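You operate a simulated robot arm through the tools that you are given. There is no shell and no other tool. Be economical: measure what you need, move in short steps, check, and stop when the job is done.

Carry out the task below with a simulated robot arm. There is one attempt and no reset: what you move stays moved.

Task
Take the slotted spanner and leave it on the top of the brown desk. Take the blue ring and put it on the small red tray. Take the small blue bin and leave it on the near end of the middle table. Fetch the green-banded holder from the grey table and set it on the left half of the low shelf of the grey rack. Take the blue-banded holder on the grey table and put it away on the top shelf of the black rack. Take the black block from the window side of the grey table and put it on the top of the compressor. Do these in any order.
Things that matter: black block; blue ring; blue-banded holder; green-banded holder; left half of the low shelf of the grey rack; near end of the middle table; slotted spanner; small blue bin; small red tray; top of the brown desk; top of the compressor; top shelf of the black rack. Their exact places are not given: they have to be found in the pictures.

Only the result counts: the job must be done as asked and must still hold three seconds after the hand-in. Knocking over, shifting, dropping, spilling or breaking anything else fails it.

Robot
A 7-joint arm with a three-finger gripper on a trunk, on a base that drives. Base frame: it is fixed to the floor where the robot stands at the start and does not move with it; the origin is under the middle of the robot, x ahead of it, y to its left, z up. Units: m, degrees, N and s.
With the tool pointing down near the work surface it reaches from about 0.5 to 0.94 m from the robot's upright axis, wherever it stands. Its first joint turns from -166.0 to 166.0 degrees. Places, roughly: black block (7x11x3 cm) [0.9, -0.4, 0.8]; blue ring (6x6x2 cm) [0.8, -0.3, 0.8]; blue-banded holder (7x7x5 cm) [0.9, -0.6, 0.8]; green-banded holder (7x7x5 cm) [0.6, -0.6, 0.8]; left half of the low shelf of the grey rack [4.2, 0.6, 0.5]; near end of the middle table [0.9, 4.1, 0.8]; slotted spanner (6x21x4 cm) [0.7, 0, 0.8]; small blue bin (8x12x6 cm) [0.6, -0.4, 0.8]; small red tray (13x13x4 cm) [1.1, -0.1, 0.8]; top of the brown desk [-1, 2, 0.8]; top of the compressor [-2.9, -2.4, 0.4]; top shelf of the black rack [3.6, 3.1, 0.8]. Payload 2.69 kg.
The TCP is the grasp point between the finger pads, 0.029 m short of the fingertips. In the tool frame z runs along the fingers and y along their closing line. Largest opening 0.12 m; the body of the gripper starts 0.078 m behind the TCP.
Orientation is told as [roll, pitch, yaw] about the base's x, y, z axes, in that order, counted from this pose: with the fingers straight down and closing along the base's y, the tool's x points along the base's -x, its y along +y and its z along -z.

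Tools
- The arm moves only by the tool nudge_tool. Its argument "series" is a list of rows, each a list of 6 numbers: the shift along the tool's x, y, z in units of 20 mm (1.0 is 20 mm), then the turn, a rotation vector about the tool's x, y, z in units of 4 degrees (1.0 is 4 degrees). In form: [[tx, ty, tz, wx, wy, wz], ...]. A call has 1 to 12 rows; each row shifts and turns the commanded pose from where the row before left it, along the tool's axes as they then stand. "grip" is the opening, from 0 (shut) to 1 (fully open), set as the call begins (left out, the last holds). A call with a number of a shift or a turn outside -1 to 1 is refused whole. Each row takes 0.2 s and may step no farther than 0.05 m and 8.6 degrees from the row before; otherwise, or with a gripper value out of range, the whole call is refused. Where a pose cannot be reached the arm comes as near as it can. A force on the tool above 40 N (or 10 N above the force at the start of the call, whichever is more), or a blocked arm, ends the call early, and 0.2 s more pass. Each finger halts on what it meets, pressing with about 24 N; the grip force reading is that of the motor and also rises with nothing between the fingers. The clock runs only during rows and for 0.2 s after the last one: add rows that do not move to give the fingers time. It gives the time, the measured TCP pose, the force on the tool (base axes), the opening and the grip force at its end, in the units of the frame above (readings bear some noise), with the torque about the TCP (base axes, N m) and any sound that the robot's microphone picked up.
- Cameras (640 x 400 px; columns grow to the right, rows downward): "scene" is now at [0.2161, -0.0411, 1.3046]; the picture's right is [-0.58, -0.81, 0.00], its down [-0.53, 0.38, -0.76] and it looks along [0.61, -0.44, -0.66] (base axes); focal length 260 px, centre (320, 200). "wrist" rides on the gripper at [0.063, 0, -0.104] in the tool frame; the picture's right is [0.00, 1.00, 0.00], its down [-0.83, 0.00, -0.56] and it looks along [-0.56, 0.00, 0.83] (tool axes); focal length 275 px, centre (320, 200).
- camera(camera): a new picture of that camera. No time passes.
- lift_body(by): slides the trunk up (or, below 0, down) by that many m; the arm and the scene camera ride with it, the base frame stays. It gives what a move gives, with no picture.
- roll_base(legs): drives the robot by 1 to 6 legs, each [ahead, left, turn to the left] in m, m and degrees, along the robot's own axes; the way and the turn of a leg run together, so that a leg with both is an arc; at most 1.5 m and 180 degrees a leg. The arm and the cameras ride along, it lands a little off, and it stops where it bumps. It gives what a move gives.
- pan_tilt(pan, tilt): turns the head with the scene camera to pan (to the left, within 86 degrees either way) and tilt (down, from -29 to 69), counted from straight ahead of the robot. It gives what a move gives.
- probe_pixels(camera, pixels): for up to 12 pixels [column, row] of the newest picture of that camera ("zoom" is the newest enlarged one), the place [x, y, z] in the base frame of the surface seen there, good to about 0.003 m, but the place of the scene camera against the robot may be out by one fixed shift of up to 0.025 m in any direction. No time passes.
- close_up(camera, box): a new picture of the part [left, top, right, bottom] of that camera's present view, enlarged. No time passes.
- job_done(): hands the job in; it is judged then, once.

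Go step by step. Measure first, check grasps and placings, and put right what went wrong. The budget is 124 turns and 126 pictures, counting those below and the enlarged ones. Unless the task says otherwise, let go and move clear before handing in.

The tools are called as name(argument=value, ...) on one line, values as JSON. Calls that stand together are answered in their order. nudge_tool: Moves the arm, as the interface text tells. Its arguments: {"type":"object","properties":{"series":{"type":"array","items":{"type":"array","items":{"type":"number"}}},"grip":{"type":"number"}},"required":["series"]} The other tools are called the same way: lift_body (by) slides the trunk up or down; roll_base (legs) drives the base; pan_tilt (pan, tilt) turns the head that bears the scene camera; camera (camera) takes a picture; probe_pixels (camera, pixels) gives the place of the surface under pixels of a picture; close_up (camera, box) takes an enlarged picture of a part of a camera's view; job_done () hands the job in.

At the start:

```text
t: 0.0
ee_pos: [0.3993, -0.2966, 1.0226]
orientation: [0.0, 0.0, -0.1]
contact_force: [0.1, -0.5, 0.1]
wrist_torque: [0.02, 0.02, 0.0]
grip_width: 0.1201
finger_force: 0.1
trunk travel left (down, up): [-0.55, 0.063]
robot x, y, heading: [-0.0018, 0.003, -0.3]
head pan, tilt: [-35.6, 40.9]
```

scene: 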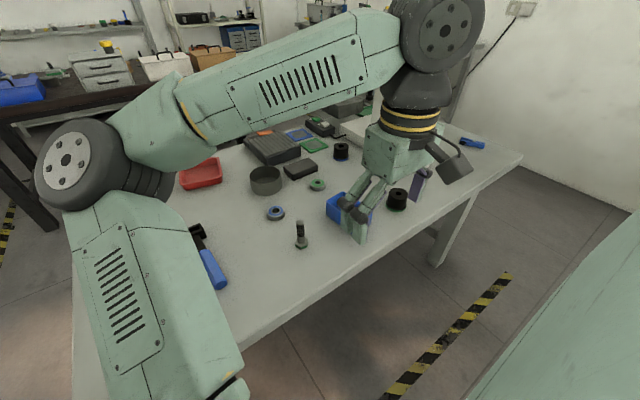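
wrist: 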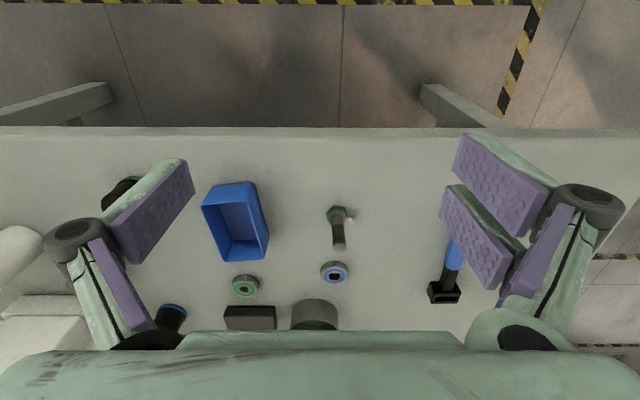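

The wrist picture shows the bin (235,220), blue ring (333,271), black block (250,318), spanner (447,270) and both holders. I'll probe them in both views.

probe_pixels(camera="wrist", pixels=[[333, 263], [333, 283], [250, 312], [235, 185], [258, 260], [205, 208], [447, 290], [455, 250], [338, 215], [313, 310], [170, 310], [120, 190]])

probe_pixels(camera="scene", pixels=[[275, 211], [300, 167], [202, 170], [218, 275], [197, 230], [341, 147], [397, 193], [317, 184], [265, 175], [350, 210], [270, 145], [300, 225]])

close_up(camera="scene", box=[160, 100, 480, 300])

```text
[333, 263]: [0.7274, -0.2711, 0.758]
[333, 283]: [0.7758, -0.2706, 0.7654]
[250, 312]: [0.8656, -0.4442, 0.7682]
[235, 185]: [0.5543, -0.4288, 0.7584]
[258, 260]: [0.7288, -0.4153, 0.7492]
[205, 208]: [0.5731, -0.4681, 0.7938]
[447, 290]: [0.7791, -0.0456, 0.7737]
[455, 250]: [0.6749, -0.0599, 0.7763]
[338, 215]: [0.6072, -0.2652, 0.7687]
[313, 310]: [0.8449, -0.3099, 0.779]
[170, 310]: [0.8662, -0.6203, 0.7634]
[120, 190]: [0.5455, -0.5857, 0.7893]
```

```text
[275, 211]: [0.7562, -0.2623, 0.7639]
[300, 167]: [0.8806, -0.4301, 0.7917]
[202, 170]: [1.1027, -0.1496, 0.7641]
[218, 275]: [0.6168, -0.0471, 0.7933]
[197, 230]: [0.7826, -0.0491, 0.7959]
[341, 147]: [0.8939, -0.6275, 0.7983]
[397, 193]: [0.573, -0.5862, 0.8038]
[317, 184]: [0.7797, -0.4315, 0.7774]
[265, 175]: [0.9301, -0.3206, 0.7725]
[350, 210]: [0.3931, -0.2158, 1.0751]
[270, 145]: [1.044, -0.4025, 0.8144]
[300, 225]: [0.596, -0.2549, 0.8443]
```

```text
2.00 times, centred on (320, 200) of scene
```

zoom: 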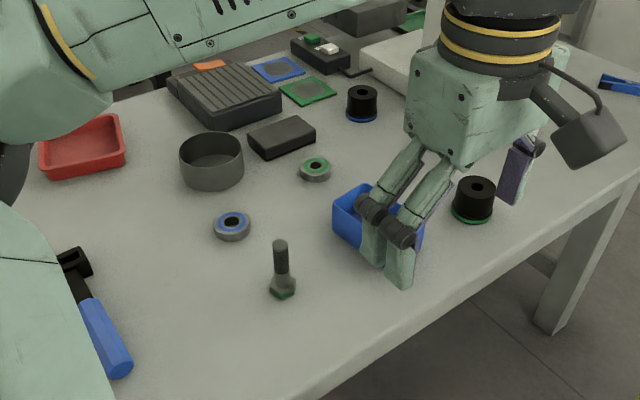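

The measurements of both cameras agree to about 1–2 cm. I'll look around the room with the head before moving the arm.

pan_tilt(pan=60, tilt=15)

camera(camera="scene")

pan_tilt(pan=-10, tilt=15)

camera(camera="scene")

pan_tilt(pan=-86, tilt=15)

camera(camera="scene")

```text
t: 1.7
ee_pos: [0.3989, -0.2972, 1.022]
orientation: [0.0, 0.0, 0.1]
contact_force: [-0.2, -0.3, -0.1]
wrist_torque: [-0.02, -0.02, 0.01]
grip_width: 0.1202
finger_force: 0.1
trunk travel left (down, up): [-0.55, 0.063]
robot x, y, heading: [-0.0003, -0.0016, -0.3]
head pan, tilt: [60.0, 15.0]
```

```text
122 pictures are left
```

scene: 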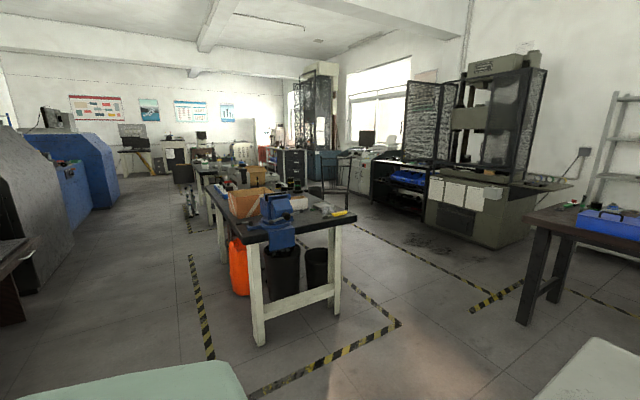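

```text
t: 3.1
ee_pos: [0.398, -0.2971, 1.0228]
orientation: [0.0, 0.0, 0.0]
contact_force: [-0.7, 0.2, -1.4]
wrist_torque: [0.02, 0.0, -0.01]
grip_width: 0.1201
finger_force: 0.1
trunk travel left (down, up): [-0.55, 0.063]
robot x, y, heading: [0.0017, -0.0016, -0.2]
head pan, tilt: [-10.0, 15.0]
```

```text
121 pictures are left
```

scene: 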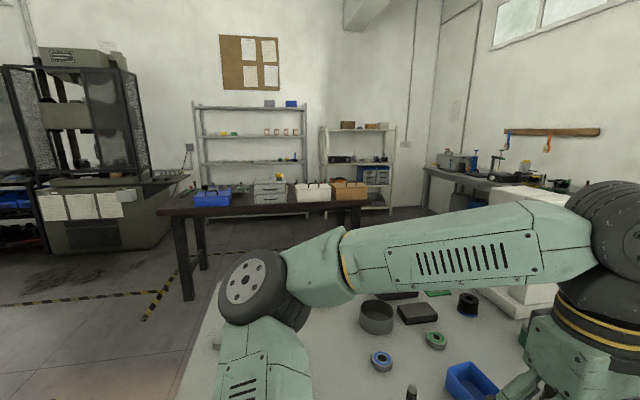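

```text
t: 4.6
ee_pos: [0.3985, -0.2979, 1.0227]
orientation: [-0.1, 0.1, 0.0]
contact_force: [0.2, 1.0, 0.3]
wrist_torque: [-0.04, -0.01, -0.01]
grip_width: 0.1201
finger_force: 0.1
trunk travel left (down, up): [-0.55, 0.063]
robot x, y, heading: [-0.0012, -0.0003, 0.0]
head pan, tilt: [-85.9, 15.0]
```

```text
120 pictures are left
```

scene: 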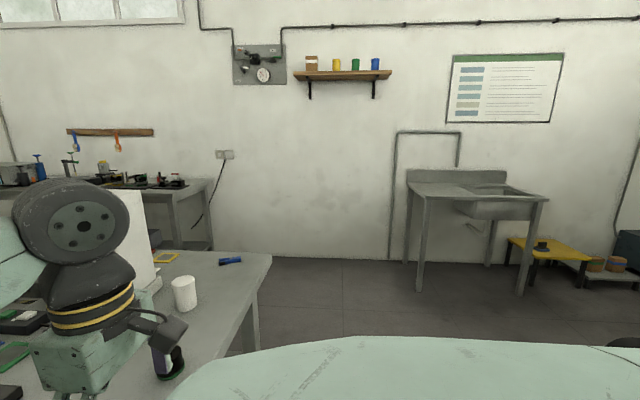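

The calls run in order within one turn, and the room layout is clear: white-legged middle table at (290,210) and grey rack at (250,150). First job is the blue ring, so I move the arm above it and look with the wrist camera.

nudge_tool(series=[[-1, 0, 0, 0, 0, 0], [-1, 0, 0, 0, 0, 0], [-1, 0, 0, 0, 0, 0], [-1, 0, 0, 0, 0, 0], [-1, 0, 0, 0, 0, 0], [-1, 0, 0, 0, 0, 0], [-1, 0, 0, 0, 0, 0], [-1, 0, 0, 0, 0, 0], [-1, 0, 0, 0, 0, 0], [-1, 0, 0, 0, 0, 0], [-1, 0, 0, 0, 0, 0], [-1, 0, 0, 0, 0, 0]])

nudge_tool(series=[[-1, 0.26, 0, 0, 0, 0], [-1, 0.26, 0, 0, 0, 0], [-1, 0.26, 0, 0, 0, 0], [-1, 0.26, 0, 0, 0, 0], [-1, 0.26, 0, 0, 0, 0], [-0.65, 0, 0.5, 0, 0, 0], [0, 0, 1, 0, 0, 0], [0, 0, 1, 0, 0, 0], [0, 0, 1, 0, 0, 0], [0, 0, 0, 0, 0, 0]])

camera(camera="wrist")

pan_tilt(pan=0, tilt=50)

camera(camera="scene")

```text
t: 7.2
ee_pos: [0.64, -0.298, 1.0227]
orientation: [0.0, 0.0, -0.1]
contact_force: [0.5, -0.4, -0.9]
wrist_torque: [-0.03, -0.02, 0.0]
grip_width: 0.12
finger_force: 0.0
trunk travel left (down, up): [-0.55, 0.063]
robot x, y, heading: [-0.0028, 0.0013, -0.2]
head pan, tilt: [-85.9, 15.0]
```

```text
t: 9.4
ee_pos: [0.7518, -0.2711, 0.9526]
orientation: [0.0, 0.0, 0.0]
contact_force: [-0.5, 0.0, -0.1]
wrist_torque: [0.02, 0.0, -0.03]
grip_width: 0.1201
finger_force: 0.1
trunk travel left (down, up): [-0.55, 0.063]
robot x, y, heading: [-0.0006, 0.004, -0.0]
head pan, tilt: [-85.9, 15.0]
```

```text
119 pictures are left
```

wrist: 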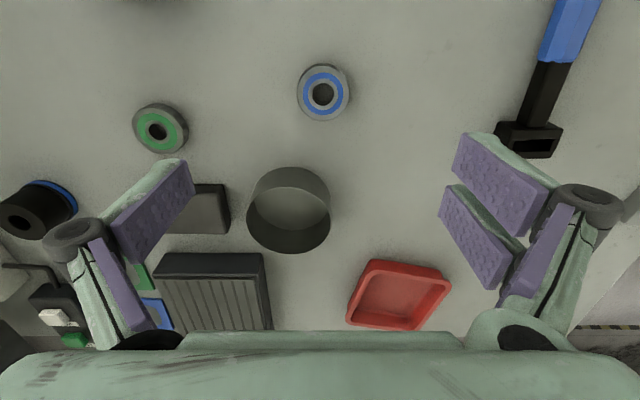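

```text
t: 11.0
ee_pos: [0.7519, -0.2701, 0.9527]
orientation: [0.0, 0.1, 0.1]
contact_force: [-0.7, -0.9, 0.1]
wrist_torque: [-0.04, 0.0, -0.04]
grip_width: 0.1201
finger_force: 0.1
trunk travel left (down, up): [-0.55, 0.063]
robot x, y, heading: [-0.0009, -0.0037, -0.0]
head pan, tilt: [0.0, 50.0]
```

```text
118 pictures are left
```

scene: 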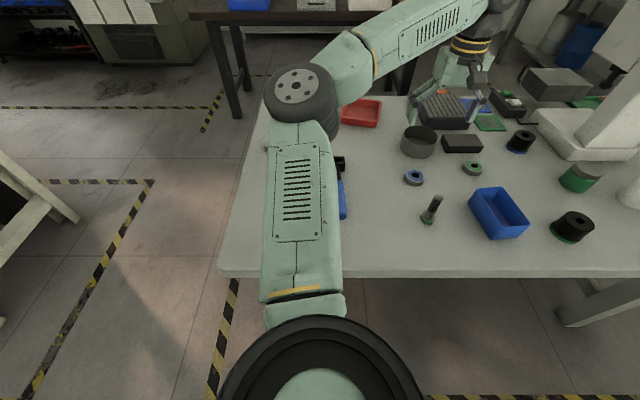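

The wrist view now shows the ring at (323,92), the tray at (400,295), and the spanner at (550,80). I'll measure them along with their edges.

probe_pixels(camera="wrist", pixels=[[323, 75], [323, 111], [306, 92], [342, 92], [400, 295], [365, 262], [448, 282], [350, 325], [415, 328], [545, 92], [530, 138], [400, 150]])

probe_pixels(camera="scene", pixels=[[414, 177], [360, 113], [342, 205], [395, 275], [225, 270], [600, 275], [430, 210], [500, 212], [570, 228], [519, 141], [463, 141], [345, 215]])

```text
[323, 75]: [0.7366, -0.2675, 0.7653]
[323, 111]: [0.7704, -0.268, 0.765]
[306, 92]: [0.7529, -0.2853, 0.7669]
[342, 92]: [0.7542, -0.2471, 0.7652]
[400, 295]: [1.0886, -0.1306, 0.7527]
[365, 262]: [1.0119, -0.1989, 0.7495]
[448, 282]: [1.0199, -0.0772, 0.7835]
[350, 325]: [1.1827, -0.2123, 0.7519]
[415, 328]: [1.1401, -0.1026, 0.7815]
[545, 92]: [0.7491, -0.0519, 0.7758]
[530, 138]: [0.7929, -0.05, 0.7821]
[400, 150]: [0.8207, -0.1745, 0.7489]
```

```text
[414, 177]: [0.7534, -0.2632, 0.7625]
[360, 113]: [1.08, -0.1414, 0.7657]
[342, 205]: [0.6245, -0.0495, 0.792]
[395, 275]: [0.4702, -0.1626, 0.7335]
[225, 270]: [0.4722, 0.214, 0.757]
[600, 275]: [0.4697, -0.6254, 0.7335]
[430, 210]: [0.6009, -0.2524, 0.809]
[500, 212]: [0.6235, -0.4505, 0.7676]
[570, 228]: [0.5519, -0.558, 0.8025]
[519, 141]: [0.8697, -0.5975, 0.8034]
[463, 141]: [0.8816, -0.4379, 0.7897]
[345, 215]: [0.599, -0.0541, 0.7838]
```

The ring is centred at about (0.7535, -0.267) with its top at 0.766 and the table at 0.749. I'll descend so the fingertips sit just above the table, close, and lift.

nudge_tool(series=[[-0.1, 0.15, 1, 0, 0, 0], [0, 0, 1, 0, 0, 0], [0, 0, 1, 0, 0, 0], [0, 0, 1, 0, 0, 0], [0, 0, 1, 0, 0, 0], [0, 0, 1, 0, 0, 0], [0, 0, 1, 0, 0, 0], [0, 0, 1, 0, 0, 0], [0, 0, 0.5, 0, 0, 0], [0, 0, 0, 0, 0, 0]])

nudge_tool(series=[[0, 0, 0, 0, 0, 0], [0, 0, 0, 0, 0, 0], [0, 0, 0, 0, 0, 0], [0, 0, 0, 0, 0, 0], [0, 0, 0, 0, 0, 0], [0, 0, 0, 0, 0, 0], [0, 0, 0, 0, 0, 0]], grip=0.3)

camera(camera="wrist")

```text
t: 13.2
ee_pos: [0.7537, -0.268, 0.7813]
orientation: [0.0, 0.0, 0.0]
contact_force: [0.0, 0.0, 0.3]
wrist_torque: [-0.01, -0.03, 0.0]
grip_width: 0.1198
finger_force: 0.0
trunk travel left (down, up): [-0.55, 0.063]
robot x, y, heading: [0.0011, 0.0043, 0.1]
head pan, tilt: [0.0, 50.0]
```

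```text
t: 14.8
ee_pos: [0.7537, -0.2677, 0.7819]
orientation: [0.1, 0.1, 0.1]
contact_force: [0.2, 0.7, -0.4]
wrist_torque: [-0.03, 0.06, -0.01]
grip_width: 0.0526
finger_force: 24.4
trunk travel left (down, up): [-0.55, 0.063]
robot x, y, heading: [0.0018, -0.0021, 0.2]
head pan, tilt: [0.0, 50.0]
```

```text
117 pictures are left
```

wrist: 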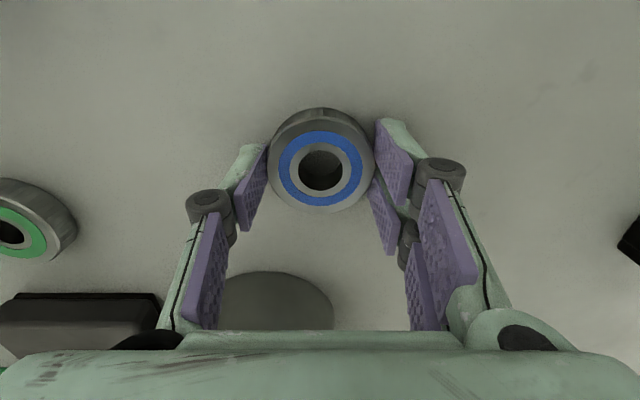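

The ring is held (opening 0.0526, force 24 N). I lift it straight up and look down to see how much room the base has in front of the table.

lift_body(by=0.06)

nudge_tool(series=[[0, 0, -1, 0, 0, 0], [0, 0, -1, 0, 0, 0], [0, 0, -1, 0, 0, 0], [0, 0, -1, 0, 0, 0], [0, 0, -1, 0, 0, 0]])

pan_tilt(pan=30, tilt=69)

camera(camera="scene")

probe_pixels(camera="scene", pixels=[[320, 380], [250, 390], [200, 380], [150, 380], [100, 390], [320, 300], [250, 330], [200, 340]])

```text
t: 15.8
ee_pos: [0.7543, -0.2685, 0.8411]
orientation: [-0.1, 0.0, 0.0]
contact_force: [-0.1, -0.3, -1.0]
wrist_torque: [-0.02, 0.02, 0.01]
grip_width: 0.0523
finger_force: 23.6
trunk travel left (down, up): [-0.61, 0.003]
robot x, y, heading: [-0.0026, 0.0013, -0.0]
head pan, tilt: [0.0, 50.0]
```

```text
t: 17.0
ee_pos: [0.7537, -0.2691, 0.9416]
orientation: [0.0, 0.0, -0.1]
contact_force: [0.0, 0.1, -1.9]
wrist_torque: [0.01, 0.0, 0.01]
grip_width: 0.0527
finger_force: 23.8
trunk travel left (down, up): [-0.61, 0.003]
robot x, y, heading: [-0.0004, -0.0019, 0.1]
head pan, tilt: [0.0, 50.0]
```

```text
t: 17.9
ee_pos: [0.7534, -0.2679, 0.9408]
orientation: [0.0, 0.0, 0.0]
contact_force: [0.3, -1.0, -1.8]
wrist_torque: [0.0, 0.01, 0.0]
grip_width: 0.0527
finger_force: 23.9
trunk travel left (down, up): [-0.61, 0.003]
robot x, y, heading: [-0.0017, 0.0007, 0.2]
head pan, tilt: [30.0, 68.8]
```

```text
116 pictures are left
```

scene: 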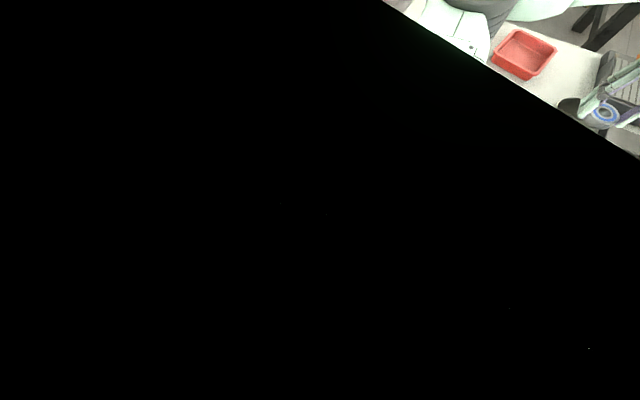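

```text
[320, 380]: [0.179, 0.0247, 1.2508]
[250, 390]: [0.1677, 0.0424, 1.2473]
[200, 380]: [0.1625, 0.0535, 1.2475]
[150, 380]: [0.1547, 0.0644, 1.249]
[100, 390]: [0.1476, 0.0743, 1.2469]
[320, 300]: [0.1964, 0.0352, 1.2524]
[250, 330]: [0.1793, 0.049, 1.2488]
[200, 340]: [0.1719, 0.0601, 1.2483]
```

The head's own body blocks that view. Earlier, at pan -86, a green deck was visible, so I'll probe it to learn the base size.

pan_tilt(pan=-86, tilt=40)

camera(camera="scene")

probe_pixels(camera="scene", pixels=[[320, 380], [250, 330], [200, 340], [400, 300], [150, 390], [500, 300], [600, 390], [600, 300], [320, 250], [170, 300]])

pan_tilt(pan=86, tilt=40)

camera(camera="scene")

probe_pixels(camera="scene", pixels=[[320, 380], [250, 330], [450, 340], [400, 300], [150, 390], [500, 300], [600, 390], [600, 300], [320, 50], [170, 100], [500, 100], [100, 200]])

```text
t: 19.9
ee_pos: [0.754, -0.2699, 0.9415]
orientation: [-0.1, 0.0, 0.0]
contact_force: [-0.5, 1.1, -1.0]
wrist_torque: [0.02, 0.03, -0.01]
grip_width: 0.0524
finger_force: 24.2
trunk travel left (down, up): [-0.61, 0.003]
robot x, y, heading: [0.0009, 0.0023, -0.0]
head pan, tilt: [-85.9, 40.0]
```

```text
115 pictures are left
```

scene: 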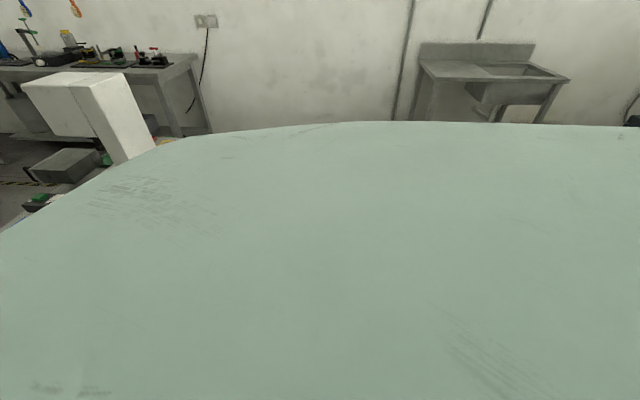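

```text
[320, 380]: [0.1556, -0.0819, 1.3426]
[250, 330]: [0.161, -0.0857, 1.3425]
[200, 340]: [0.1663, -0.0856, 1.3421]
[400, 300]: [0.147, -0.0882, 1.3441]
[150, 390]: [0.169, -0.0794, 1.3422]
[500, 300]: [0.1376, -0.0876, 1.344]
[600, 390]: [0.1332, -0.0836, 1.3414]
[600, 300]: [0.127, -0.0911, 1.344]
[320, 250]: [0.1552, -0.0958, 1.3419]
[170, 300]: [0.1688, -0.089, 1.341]
```

```text
t: 22.5
ee_pos: [0.7524, -0.2692, 0.9406]
orientation: [0.0, 0.0, 0.0]
contact_force: [-0.3, -0.1, -2.5]
wrist_torque: [-0.02, 0.0, -0.03]
grip_width: 0.0525
finger_force: 23.8
trunk travel left (down, up): [-0.61, 0.003]
robot x, y, heading: [-0.0027, 0.0012, -0.1]
head pan, tilt: [85.9, 40.0]
```

```text
114 pictures are left
```

scene: 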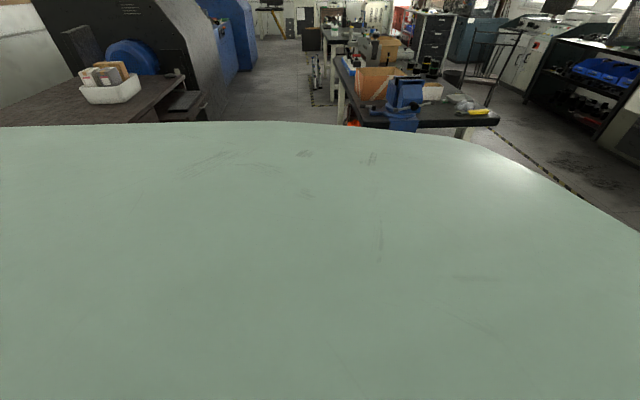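

```text
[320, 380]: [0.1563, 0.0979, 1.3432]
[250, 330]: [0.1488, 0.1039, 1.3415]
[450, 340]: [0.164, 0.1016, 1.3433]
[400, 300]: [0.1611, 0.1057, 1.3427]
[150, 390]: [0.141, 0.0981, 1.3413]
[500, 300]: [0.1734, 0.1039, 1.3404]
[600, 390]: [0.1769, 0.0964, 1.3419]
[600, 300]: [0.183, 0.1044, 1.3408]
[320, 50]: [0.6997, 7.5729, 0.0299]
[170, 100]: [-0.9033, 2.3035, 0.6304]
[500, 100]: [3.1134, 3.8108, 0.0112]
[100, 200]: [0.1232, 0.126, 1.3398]
```

The very first wrist picture showed bare floor from x≈0.3 on, so the base front is no farther than that, and the table edge is at 0.47. I'll drive 0.14 ahead and 0.13 right, then carry the ring over the tray.

roll_base(legs=[[0.14, -0.13, 0]])

nudge_tool(series=[[0, 1, 0, 0, 0, 0], [0, 1, 0, 0, 0, 0], [0, 1, 0, 0, 0, 0], [0, 1, 0, 0, 0, 0], [-0.5, 1, 0, 0, 0, 0], [-1, 1, 0, 0, 0, 0], [-1, 1, 0, 0, 0, 0], [-1, 1, 0, 0, 0, 0], [-1, 1, 0, 0, 0, 0], [-1, 1, 0, 0, 0, 0], [-1, 1, 0, 0, 0, 0], [-1, 1, 0, 0, 0, 0]])

camera(camera="wrist")

pan_tilt(pan=0, tilt=45)

camera(camera="scene")

```text
t: 24.2
ee_pos: [0.8926, -0.399, 0.9421]
orientation: [0.0, 0.0, 0.0]
contact_force: [0.5, -1.2, -0.8]
wrist_torque: [0.0, 0.01, 0.03]
grip_width: 0.0527
finger_force: 23.8
trunk travel left (down, up): [-0.61, 0.003]
robot x, y, heading: [0.1408, -0.1329, -0.0]
head pan, tilt: [85.9, 40.0]
```

```text
t: 26.8
ee_pos: [1.0412, -0.1589, 0.9411]
orientation: [0.0, 0.1, 0.0]
contact_force: [0.4, 0.4, -2.7]
wrist_torque: [-0.03, 0.0, 0.04]
grip_width: 0.0527
finger_force: 24.0
trunk travel left (down, up): [-0.61, 0.003]
robot x, y, heading: [0.1402, -0.1304, -0.1]
head pan, tilt: [85.9, 40.0]
```

```text
113 pictures are left
```

wrist: 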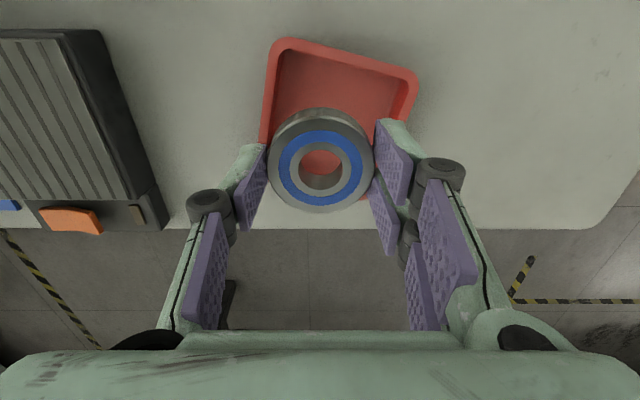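

```text
t: 28.4
ee_pos: [1.0419, -0.1594, 0.9407]
orientation: [0.0, 0.0, 0.1]
contact_force: [0.7, 0.2, -2.4]
wrist_torque: [-0.04, 0.02, -0.02]
grip_width: 0.0523
finger_force: 24.1
trunk travel left (down, up): [-0.61, 0.003]
robot x, y, heading: [0.1368, -0.1256, -0.2]
head pan, tilt: [0.0, 45.0]
```

```text
112 pictures are left
```

scene: 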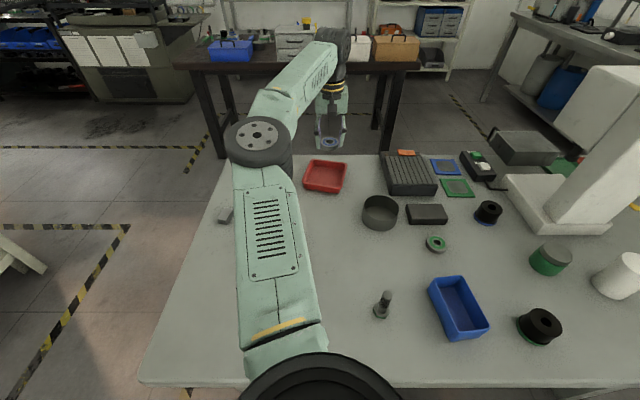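

The ring is held over the tray, whose rim corners are at (278,45) and (412,78), turned about 15°. I'll probe the tray rim and floor for its centre.

probe_pixels(camera="wrist", pixels=[[278, 44], [412, 76], [266, 138], [345, 58], [300, 100], [390, 115], [320, 163], [322, 120]])

probe_pixels(camera="scene", pixels=[[310, 162], [345, 165], [304, 188], [339, 192], [325, 178]])

```text
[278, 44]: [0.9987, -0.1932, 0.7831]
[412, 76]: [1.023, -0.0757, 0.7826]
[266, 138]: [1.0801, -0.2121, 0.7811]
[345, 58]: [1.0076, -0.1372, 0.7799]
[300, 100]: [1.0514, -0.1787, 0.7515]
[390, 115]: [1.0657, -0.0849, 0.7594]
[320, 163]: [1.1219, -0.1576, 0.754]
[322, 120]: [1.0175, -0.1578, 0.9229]
```

```text
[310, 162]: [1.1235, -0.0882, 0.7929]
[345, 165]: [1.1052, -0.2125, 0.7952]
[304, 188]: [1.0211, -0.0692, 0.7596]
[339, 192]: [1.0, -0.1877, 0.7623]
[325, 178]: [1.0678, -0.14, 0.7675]
```

The tray centre works out to about (1.072, -0.147) with its floor at 0.753. I'll centre the ring, lower most of the way with the trunk, and check before the last bit.

nudge_tool(series=[[-1, 0.6, 0, 0, 0, 0], [-0.55, 0, 0, 0, 0, 0], [0, 0, 0, 0, 0, 0]])

lift_body(by=-0.13)

camera(camera="wrist")

```text
t: 29.2
ee_pos: [1.0732, -0.1475, 0.9412]
orientation: [0.0, 0.1, 0.0]
contact_force: [0.3, 0.5, -1.0]
wrist_torque: [0.01, -0.05, 0.0]
grip_width: 0.0524
finger_force: 23.8
trunk travel left (down, up): [-0.61, 0.003]
robot x, y, heading: [0.1392, -0.1277, -0.1]
head pan, tilt: [0.0, 45.0]
```

```text
t: 30.8
ee_pos: [1.0725, -0.1474, 0.812]
orientation: [0.1, 0.0, 0.0]
contact_force: [0.0, -0.1, -1.4]
wrist_torque: [-0.02, -0.03, 0.04]
grip_width: 0.0525
finger_force: 24.2
trunk travel left (down, up): [-0.48, 0.133]
robot x, y, heading: [0.1342, -0.1282, 0.1]
head pan, tilt: [0.0, 45.0]
```

```text
111 pictures are left
```

wrist: 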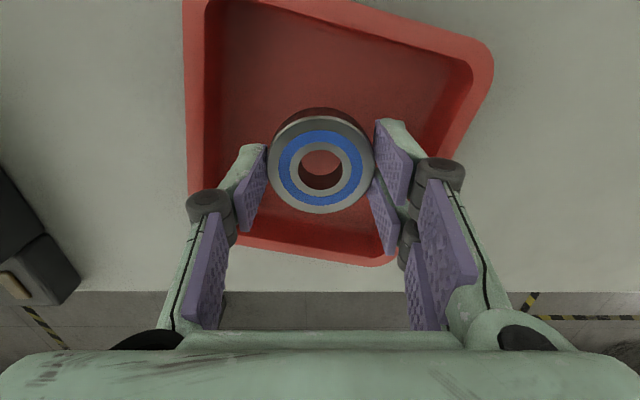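

The ring sits well inside the tray outline. I'll lower the last 2.4 cm, open gently, and go up.

nudge_tool(series=[[0.3, 0, 0.6, 0, 0, 0], [0, 0, 0.6, 0, 0, 0], [0, 0, 0, 0, 0, 0]])

nudge_tool(series=[[0, 0, 0, 0, 0, 0], [0, 0, 0, 0, 0, 0], [0, 0, 0, 0, 0, 0]], grip=0.54)

lift_body(by=0.13)

camera(camera="wrist")

```text
t: 31.6
ee_pos: [1.0657, -0.1465, 0.7874]
orientation: [0.0, 0.0, 0.1]
contact_force: [-0.5, -0.4, -2.5]
wrist_torque: [0.01, -0.01, -0.01]
grip_width: 0.0525
finger_force: 24.2
trunk travel left (down, up): [-0.48, 0.133]
robot x, y, heading: [0.1382, -0.136, -0.1]
head pan, tilt: [0.0, 45.0]
```

```text
t: 32.4
ee_pos: [1.0679, -0.1475, 0.7887]
orientation: [0.0, 0.0, 0.1]
contact_force: [0.1, 0.1, -0.2]
wrist_torque: [0.01, 0.04, -0.01]
grip_width: 0.065
finger_force: 0.0
trunk travel left (down, up): [-0.48, 0.133]
robot x, y, heading: [0.1397, -0.1307, -0.0]
head pan, tilt: [0.0, 45.0]
```

```text
t: 33.9
ee_pos: [1.0661, -0.146, 0.919]
orientation: [-0.1, 0.0, 0.0]
contact_force: [0.4, 0.1, -0.4]
wrist_torque: [0.01, 0.0, 0.0]
grip_width: 0.0649
finger_force: 0.1
trunk travel left (down, up): [-0.61, 0.003]
robot x, y, heading: [0.139, -0.1292, 0.0]
head pan, tilt: [0.0, 45.0]
```

```text
110 pictures are left
```

wrist: 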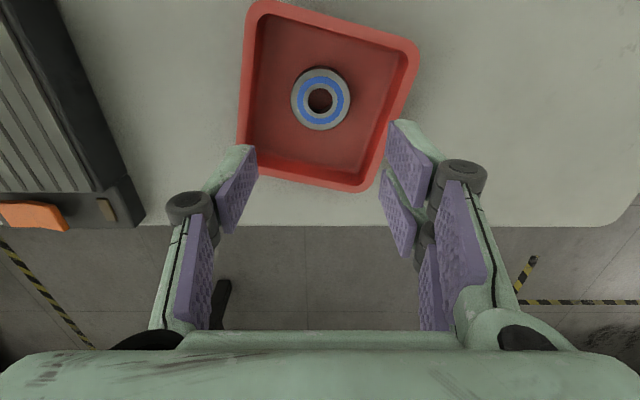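

The ring rests in the tray. Next the spanner: I'll back off, retract the arm and view it from above.

nudge_tool(series=[[1, 0, 0, 0, 0, 0], [1, 0, 0, 0, 0, 0], [1, 0, 0, 0, 0, 0], [1, 0, 0, 0, 0, 0], [1, 0, 0, 0, 0, 0], [1, 0, 0, 0, 0, 0], [1, 0, 0, 0, 0, 0], [1, 0, 0, 0, 0, 0], [1, 0, 0, 0, 0, 0], [1, 0, 0, 0, 0, 0], [1, 0, 0, 0, 0, 0], [1, 0, 0, 0, 0, 0]], grip=1)

roll_base(legs=[[-0.2, 0.09, 0]])

camera(camera="wrist")

```text
t: 36.5
ee_pos: [0.8253, -0.1479, 0.9179]
orientation: [0.0, 0.0, 0.0]
contact_force: [0.4, -0.1, -0.3]
wrist_torque: [-0.01, -0.02, -0.03]
grip_width: 0.1198
finger_force: 0.1
trunk travel left (down, up): [-0.61, 0.003]
robot x, y, heading: [0.136, -0.1292, 0.3]
head pan, tilt: [0.0, 45.0]
```

```text
t: 38.2
ee_pos: [0.626, -0.0559, 0.9178]
orientation: [0.0, 0.0, 0.1]
contact_force: [0.1, 0.4, -0.5]
wrist_torque: [0.04, 0.0, -0.02]
grip_width: 0.12
finger_force: 0.1
trunk travel left (down, up): [-0.61, 0.003]
robot x, y, heading: [-0.0599, -0.0449, 0.1]
head pan, tilt: [0.0, 45.0]
```

```text
109 pictures are left
```

wrist: 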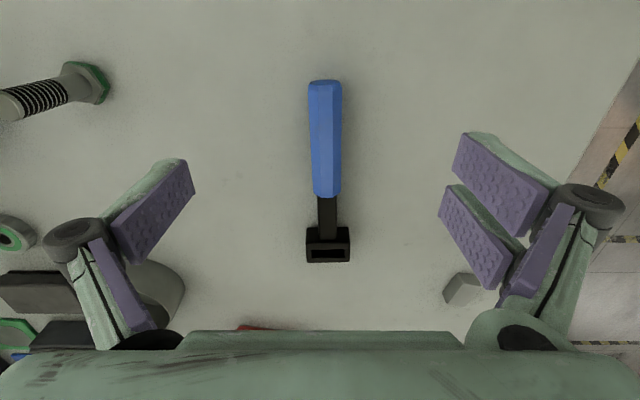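

The spanner lies nearly straight along x from (324,82) to (328,262). I'll measure it.

probe_pixels(camera="wrist", pixels=[[324, 86], [326, 140], [327, 185], [328, 215], [328, 240], [328, 257], [312, 140], [340, 140], [325, 192], [450, 140], [308, 240], [348, 240]])

```text
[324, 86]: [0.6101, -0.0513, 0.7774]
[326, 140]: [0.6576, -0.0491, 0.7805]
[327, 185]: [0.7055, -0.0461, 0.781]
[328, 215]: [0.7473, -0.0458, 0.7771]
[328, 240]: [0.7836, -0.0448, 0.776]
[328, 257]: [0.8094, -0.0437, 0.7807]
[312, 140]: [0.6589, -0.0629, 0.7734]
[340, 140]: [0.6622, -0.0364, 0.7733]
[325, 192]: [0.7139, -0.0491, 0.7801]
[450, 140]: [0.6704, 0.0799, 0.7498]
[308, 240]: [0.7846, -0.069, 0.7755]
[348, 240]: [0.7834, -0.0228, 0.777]
```

I'll grip the handle near x=0.697, y=-0.047, and lift.

nudge_tool(series=[[-1, 0.45, 0, 0, 0, 0], [-1, 0, 0, 0, 0, 0], [-1, 0, 1, 0, 0, 0], [-0.55, 0, 1, 0, 0, 0], [0, 0, 1, 0, 0, 0], [0, 0, 1, 0, 0, 0], [0, 0, 1, 0, 0, 0], [0, 0, 1, 0, 0, 0], [0, 0, 0.65, 0, 0, 0], [0, 0, 0, 0, 0, 0]])

nudge_tool(series=[[0, 0, 0, 0, 0, 0], [0, 0, 0, 0, 0, 0], [0, 0, 0, 0, 0, 0], [0, 0, 0, 0, 0, 0], [0, 0, 0, 0, 0, 0], [0, 0, 0, 0, 0, 0], [0, 0, 0, 0, 0, 0]], grip=0.1)

nudge_tool(series=[[0, 0, -1, 0, 0, 0], [0, 0, -1, 0, 0, 0], [0, 0, -1, 0, 0, 0], [0, 0, -1, 0, 0, 0], [0, 0, -1, 0, 0, 0], [0, 0, -1, 0, 0, 0], [0, 0, -1, 0, 0, 0], [0, 0, -1, 0, 0, 0]])

camera(camera="wrist")

pan_tilt(pan=86, tilt=20)

camera(camera="scene")

```text
t: 40.4
ee_pos: [0.6974, -0.0462, 0.7847]
orientation: [0.0, 0.0, 0.1]
contact_force: [0.2, -0.3, -0.3]
wrist_torque: [-0.02, -0.02, -0.02]
grip_width: 0.1198
finger_force: 0.0
trunk travel left (down, up): [-0.61, 0.003]
robot x, y, heading: [-0.0602, -0.0414, 0.0]
head pan, tilt: [0.0, 45.0]
```

```text
t: 42.0
ee_pos: [0.697, -0.0467, 0.785]
orientation: [0.0, 0.0, 0.1]
contact_force: [0.2, 0.4, 0.1]
wrist_torque: [-0.03, 0.08, 0.09]
grip_width: 0.031
finger_force: 23.9
trunk travel left (down, up): [-0.61, 0.003]
robot x, y, heading: [-0.0616, -0.0422, 0.2]
head pan, tilt: [0.0, 45.0]
```

```text
t: 43.8
ee_pos: [0.6974, -0.0476, 0.9447]
orientation: [0.0, -0.1, 0.0]
contact_force: [0.4, -1.1, -4.1]
wrist_torque: [0.0, 0.09, 0.01]
grip_width: 0.0309
finger_force: 24.7
trunk travel left (down, up): [-0.61, 0.003]
robot x, y, heading: [-0.0596, -0.0388, 0.1]
head pan, tilt: [0.0, 45.0]
```

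```text
108 pictures are left
```

wrist: 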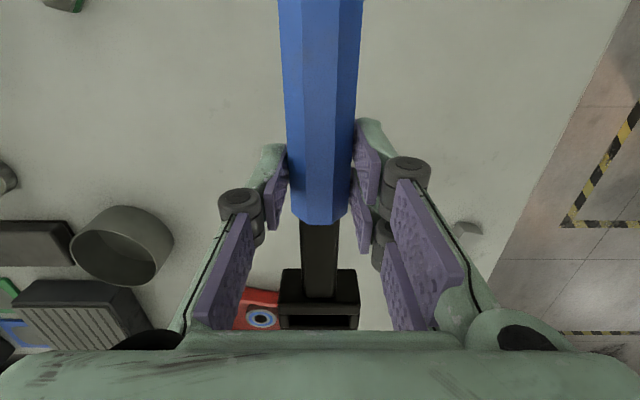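

```text
t: 45.4
ee_pos: [0.6966, -0.0456, 0.9441]
orientation: [0.1, -0.1, 0.1]
contact_force: [0.1, 1.3, -4.7]
wrist_torque: [-0.02, 0.11, 0.0]
grip_width: 0.0309
finger_force: 24.6
trunk travel left (down, up): [-0.61, 0.003]
robot x, y, heading: [-0.0613, -0.0382, 0.2]
head pan, tilt: [85.9, 20.0]
```

```text
107 pictures are left
```

scene: 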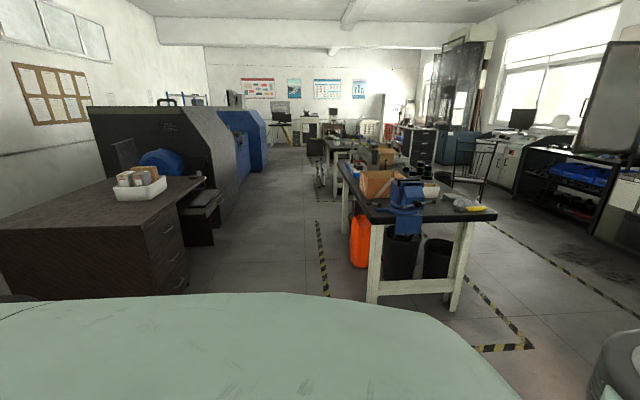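

The spanner is held level. The brown desk shows at (100,200), the middle table's near end at (430,205), and the black rack at (580,180). I'll measure them.

probe_pixels(camera="scene", pixels=[[200, 178], [150, 230], [100, 190], [60, 215], [20, 225], [100, 232], [140, 192], [168, 178], [185, 290], [120, 270]])

probe_pixels(camera="scene", pixels=[[375, 220], [490, 215], [440, 215], [345, 165], [410, 190], [468, 204], [370, 298], [455, 308], [640, 168], [540, 150], [565, 150], [420, 178]])

close_up(camera="scene", box=[0, 140, 240, 290])

close_up(camera="scene", box=[320, 130, 640, 330])

```text
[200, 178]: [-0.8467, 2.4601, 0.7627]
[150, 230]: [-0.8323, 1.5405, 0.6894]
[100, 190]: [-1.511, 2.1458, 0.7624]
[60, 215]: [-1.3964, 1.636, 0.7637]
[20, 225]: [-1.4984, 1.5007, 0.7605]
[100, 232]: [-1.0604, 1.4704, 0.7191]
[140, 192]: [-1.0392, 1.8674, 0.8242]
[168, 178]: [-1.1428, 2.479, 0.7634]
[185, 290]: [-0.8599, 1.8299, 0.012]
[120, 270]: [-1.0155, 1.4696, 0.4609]
```

```text
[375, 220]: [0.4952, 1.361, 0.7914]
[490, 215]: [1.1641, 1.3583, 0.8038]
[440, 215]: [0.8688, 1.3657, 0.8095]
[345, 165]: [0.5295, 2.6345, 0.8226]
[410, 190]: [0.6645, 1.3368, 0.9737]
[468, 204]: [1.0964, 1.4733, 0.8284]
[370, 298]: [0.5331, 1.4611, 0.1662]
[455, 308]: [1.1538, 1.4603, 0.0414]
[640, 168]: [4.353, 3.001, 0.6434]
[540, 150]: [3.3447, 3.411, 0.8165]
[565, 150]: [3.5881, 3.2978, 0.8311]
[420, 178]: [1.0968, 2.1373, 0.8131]
```

```text
2.67 times, centred on (120, 215) of scene
```

zoom: 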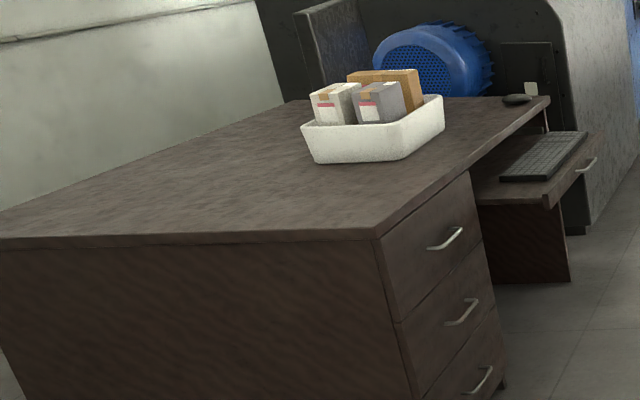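

```text
2.00 times, centred on (480, 230) of scene
```

zoom: 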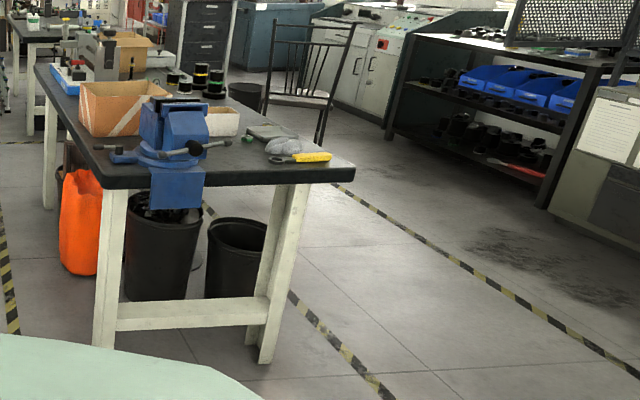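

The desk top is at z≈0.763 with free space around (-1.0, 1.62), and the white box starts at y≈1.8. I'll back off, turn left 90°, and look to the sides before going on.

roll_base(legs=[[-0.15, 0, 0], [0, 0, 90]])

camera(camera="scene")

pan_tilt(pan=45, tilt=30)

camera(camera="scene")

```text
t: 50.7
ee_pos: [-0.1967, 0.7173, 0.9457]
orientation: [0.0, 0.0, 89.4]
contact_force: [0.1, -0.3, -3.4]
wrist_torque: [-0.13, -0.01, 0.01]
grip_width: 0.0309
finger_force: 24.4
trunk travel left (down, up): [-0.61, 0.003]
robot x, y, heading: [-0.2139, -0.0411, 89.6]
head pan, tilt: [85.9, 20.0]
```

```text
104 pictures are left
```

scene: 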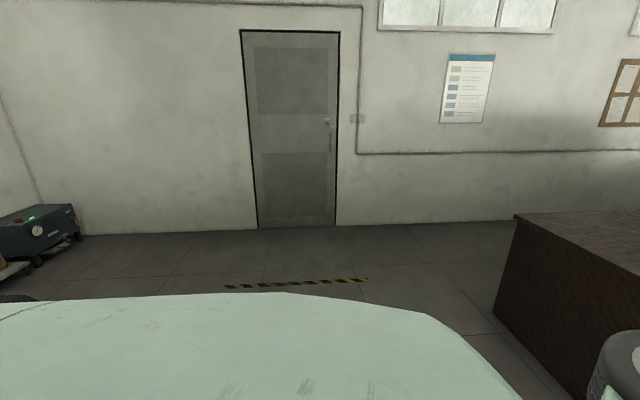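

```text
t: 51.8
ee_pos: [-0.1972, 0.7182, 0.9445]
orientation: [0.0, 0.1, 89.3]
contact_force: [0.4, 0.6, -4.2]
wrist_torque: [-0.08, 0.06, -0.01]
grip_width: 0.0312
finger_force: 24.2
trunk travel left (down, up): [-0.61, 0.003]
robot x, y, heading: [-0.2114, -0.0398, 89.5]
head pan, tilt: [45.0, 30.0]
```

```text
103 pictures are left
```

scene: 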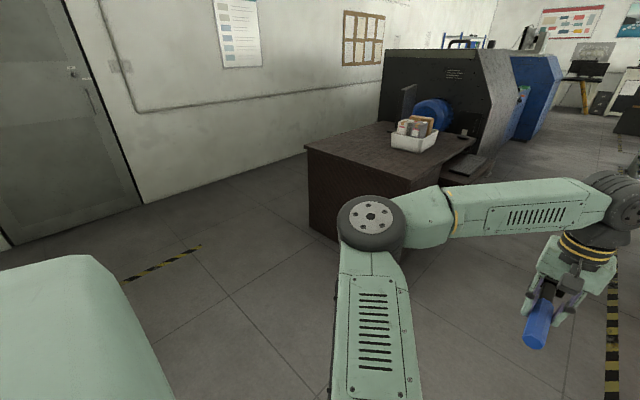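

All the floor to the left is clear. I'll strafe left and drive ahead so the spanner hangs above the desk's free near part.

roll_base(legs=[[0, 0.86, 0.5], [0.9, 0, 0]])

camera(camera="wrist")

probe_pixels(camera="wrist", pixels=[[150, 100], [500, 100], [200, 250], [480, 50], [150, 30], [240, 300], [400, 300]])

camera(camera="scene")

```text
t: 63.2
ee_pos: [-1.0576, 1.6233, 0.9448]
orientation: [0.0, 0.0, 89.8]
contact_force: [-0.9, 0.3, -4.0]
wrist_torque: [-0.08, 0.0, 0.02]
grip_width: 0.0313
finger_force: 24.0
trunk travel left (down, up): [-0.61, 0.003]
robot x, y, heading: [-1.0734, 0.8647, 90.0]
head pan, tilt: [45.0, 30.0]
```

```text
102 pictures are left
```

wrist: 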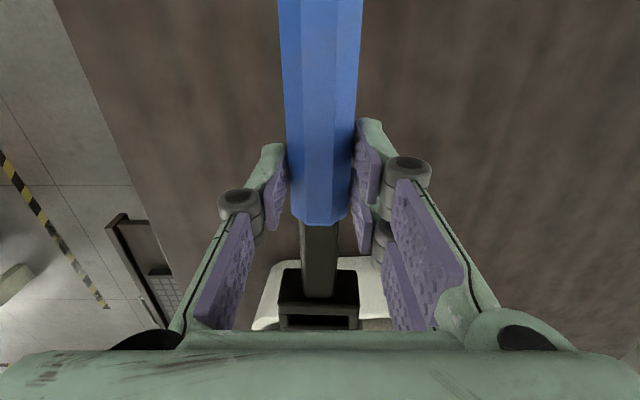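

```text
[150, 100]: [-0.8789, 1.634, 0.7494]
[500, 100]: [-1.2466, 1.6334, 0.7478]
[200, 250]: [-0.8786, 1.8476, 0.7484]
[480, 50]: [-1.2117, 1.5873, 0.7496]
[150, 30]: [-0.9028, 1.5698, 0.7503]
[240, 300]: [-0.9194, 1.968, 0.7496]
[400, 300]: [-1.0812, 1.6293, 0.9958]
```

```text
101 pictures are left
```

scene: 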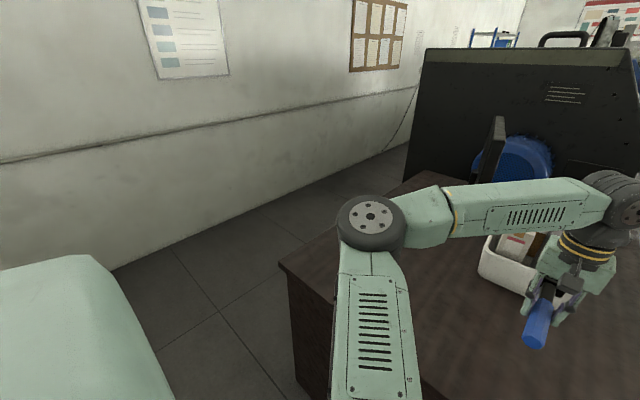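

The desk top is at 0.749 per the wrist camera, and the white box lies beyond the spanner's head. I'll shift back 1 cm, lower, release and rise.

nudge_tool(series=[[0.5, 0, 1, 0, 0, 0], [0, 0, 1, 0, 0, 0], [0, 0, 1, 0, 0, 0], [0, 0, 1, 0, 0, 0], [0, 0, 1, 0, 0, 0], [0, 0, 1, 0, 0, 0], [0, 0, 1, 0, 0, 0], [0, 0, 0.85, 0, 0, 0], [0, 0, 0, 0, 0, 0]])

camera(camera="wrist")

```text
t: 65.2
ee_pos: [-1.0571, 1.6125, 0.788]
orientation: [0.0, 0.0, 89.7]
contact_force: [-0.4, 0.2, -4.1]
wrist_torque: [-0.09, 0.0, -0.02]
grip_width: 0.0311
finger_force: 24.1
trunk travel left (down, up): [-0.61, 0.003]
robot x, y, heading: [-1.0702, 0.8651, 89.8]
head pan, tilt: [45.0, 30.0]
```

```text
100 pictures are left
```

wrist: 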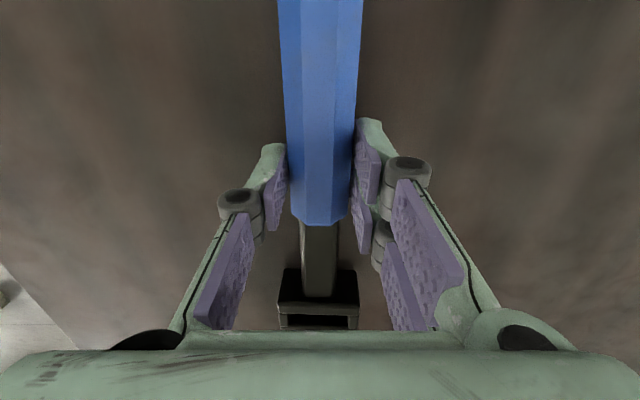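

Hanging load still reads 4 N, so it's about 3 mm above the desk. I'll lower 3 mm more, open, rise, and look.

nudge_tool(series=[[0, 0, 0.15, 0, 0, 0], [0, 0, 0, 0, 0, 0]])

nudge_tool(series=[[0, 0, 0, 0, 0, 0], [0, 0, 0, 0, 0, 0], [0, 0, 0, 0, 0, 0], [0, 0, 0, 0, 0, 0]], grip=0.7)

nudge_tool(series=[[0, 0, -1, 0, 0, 0], [0, 0, -1, 0, 0, 0], [0, 0, -1, 0, 0, 0], [0, 0, -1, 0, 0, 0], [0, 0, -1, 0, 0, 0], [0, 0, -1, 0, 0, 0], [0, 0, -1, 0, 0, 0], [0, 0, -1, 0, 0, 0]])

camera(camera="wrist")

```text
t: 65.8
ee_pos: [-1.0581, 1.6134, 0.7857]
orientation: [0.0, -0.1, 89.6]
contact_force: [-0.2, -0.9, 2.2]
wrist_torque: [0.62, -0.18, -0.01]
grip_width: 0.0313
finger_force: 23.7
trunk travel left (down, up): [-0.61, 0.003]
robot x, y, heading: [-1.0692, 0.8661, 89.6]
head pan, tilt: [45.0, 30.0]
```

```text
t: 66.8
ee_pos: [-1.0583, 1.6135, 0.7858]
orientation: [0.0, 0.0, 89.8]
contact_force: [-0.5, -0.6, 0.2]
wrist_torque: [-0.01, 0.03, -0.01]
grip_width: 0.0841
finger_force: 0.0
trunk travel left (down, up): [-0.61, 0.003]
robot x, y, heading: [-1.0666, 0.8619, 89.7]
head pan, tilt: [45.0, 30.0]
```

```text
t: 68.6
ee_pos: [-1.0576, 1.6131, 0.9462]
orientation: [0.0, 0.0, 89.8]
contact_force: [0.3, 0.5, 0.5]
wrist_torque: [-0.03, 0.03, -0.01]
grip_width: 0.0842
finger_force: 0.1
trunk travel left (down, up): [-0.61, 0.003]
robot x, y, heading: [-1.0699, 0.8637, 89.5]
head pan, tilt: [45.0, 30.0]
```

```text
99 pictures are left
```

wrist: 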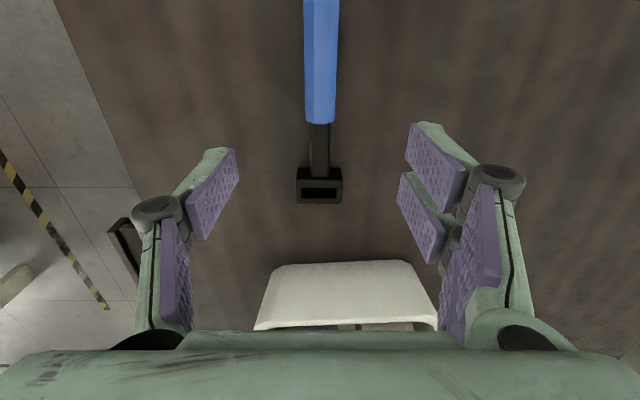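

The spanner rests on the brown desk. Now back to the grey table for the black block.

roll_base(legs=[[-0.9, 0, 0], [0, 0, -89.6], [1.14, -0.4, 0]])

camera(camera="wrist")

pan_tilt(pan=-30, tilt=40)

camera(camera="scene")

```text
t: 83.0
ee_pos: [0.8231, -0.4521, 0.9448]
orientation: [0.0, 0.1, -0.6]
contact_force: [0.1, -0.6, -0.5]
wrist_torque: [0.03, -0.02, -0.03]
grip_width: 0.0838
finger_force: 0.2
trunk travel left (down, up): [-0.61, 0.003]
robot x, y, heading: [0.0739, -0.4389, -0.4]
head pan, tilt: [45.0, 30.0]
```

```text
98 pictures are left
```

wrist: 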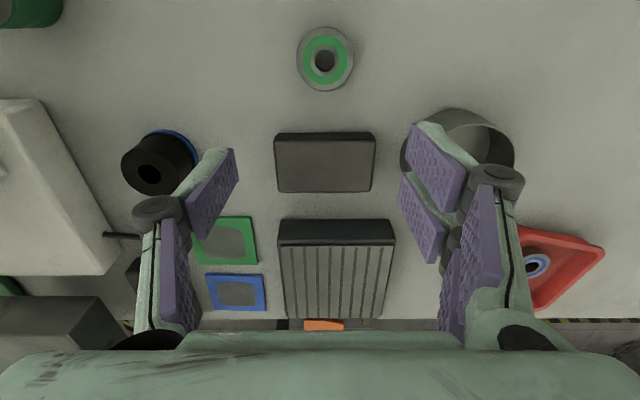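

```text
t: 84.4
ee_pos: [0.8223, -0.4547, 0.9442]
orientation: [0.0, 0.0, -0.6]
contact_force: [0.4, -1.0, -0.1]
wrist_torque: [0.02, 0.01, 0.03]
grip_width: 0.084
finger_force: 0.0
trunk travel left (down, up): [-0.61, 0.003]
robot x, y, heading: [0.0716, -0.4372, -0.6]
head pan, tilt: [-30.0, 40.0]
```

```text
97 pictures are left
```

scene: 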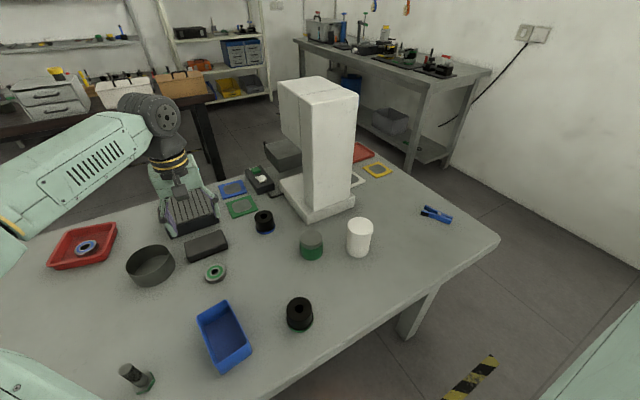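

The black block is at (325,162), beside the can at (460,140) and grooved case at (336,270). I'll measure the edges to choose the grip direction.

probe_pixels(camera="wrist", pixels=[[280, 145], [370, 145], [282, 188], [368, 188], [325, 138], [325, 88], [325, 222], [408, 155], [195, 160], [250, 150], [325, 165]])

```text
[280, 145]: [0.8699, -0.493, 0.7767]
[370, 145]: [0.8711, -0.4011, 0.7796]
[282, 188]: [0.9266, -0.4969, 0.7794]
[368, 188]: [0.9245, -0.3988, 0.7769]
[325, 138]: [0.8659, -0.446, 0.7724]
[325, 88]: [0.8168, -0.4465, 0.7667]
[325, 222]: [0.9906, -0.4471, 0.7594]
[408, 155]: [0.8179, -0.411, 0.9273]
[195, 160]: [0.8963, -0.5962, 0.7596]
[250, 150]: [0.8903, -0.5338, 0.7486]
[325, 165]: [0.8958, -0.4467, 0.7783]
```

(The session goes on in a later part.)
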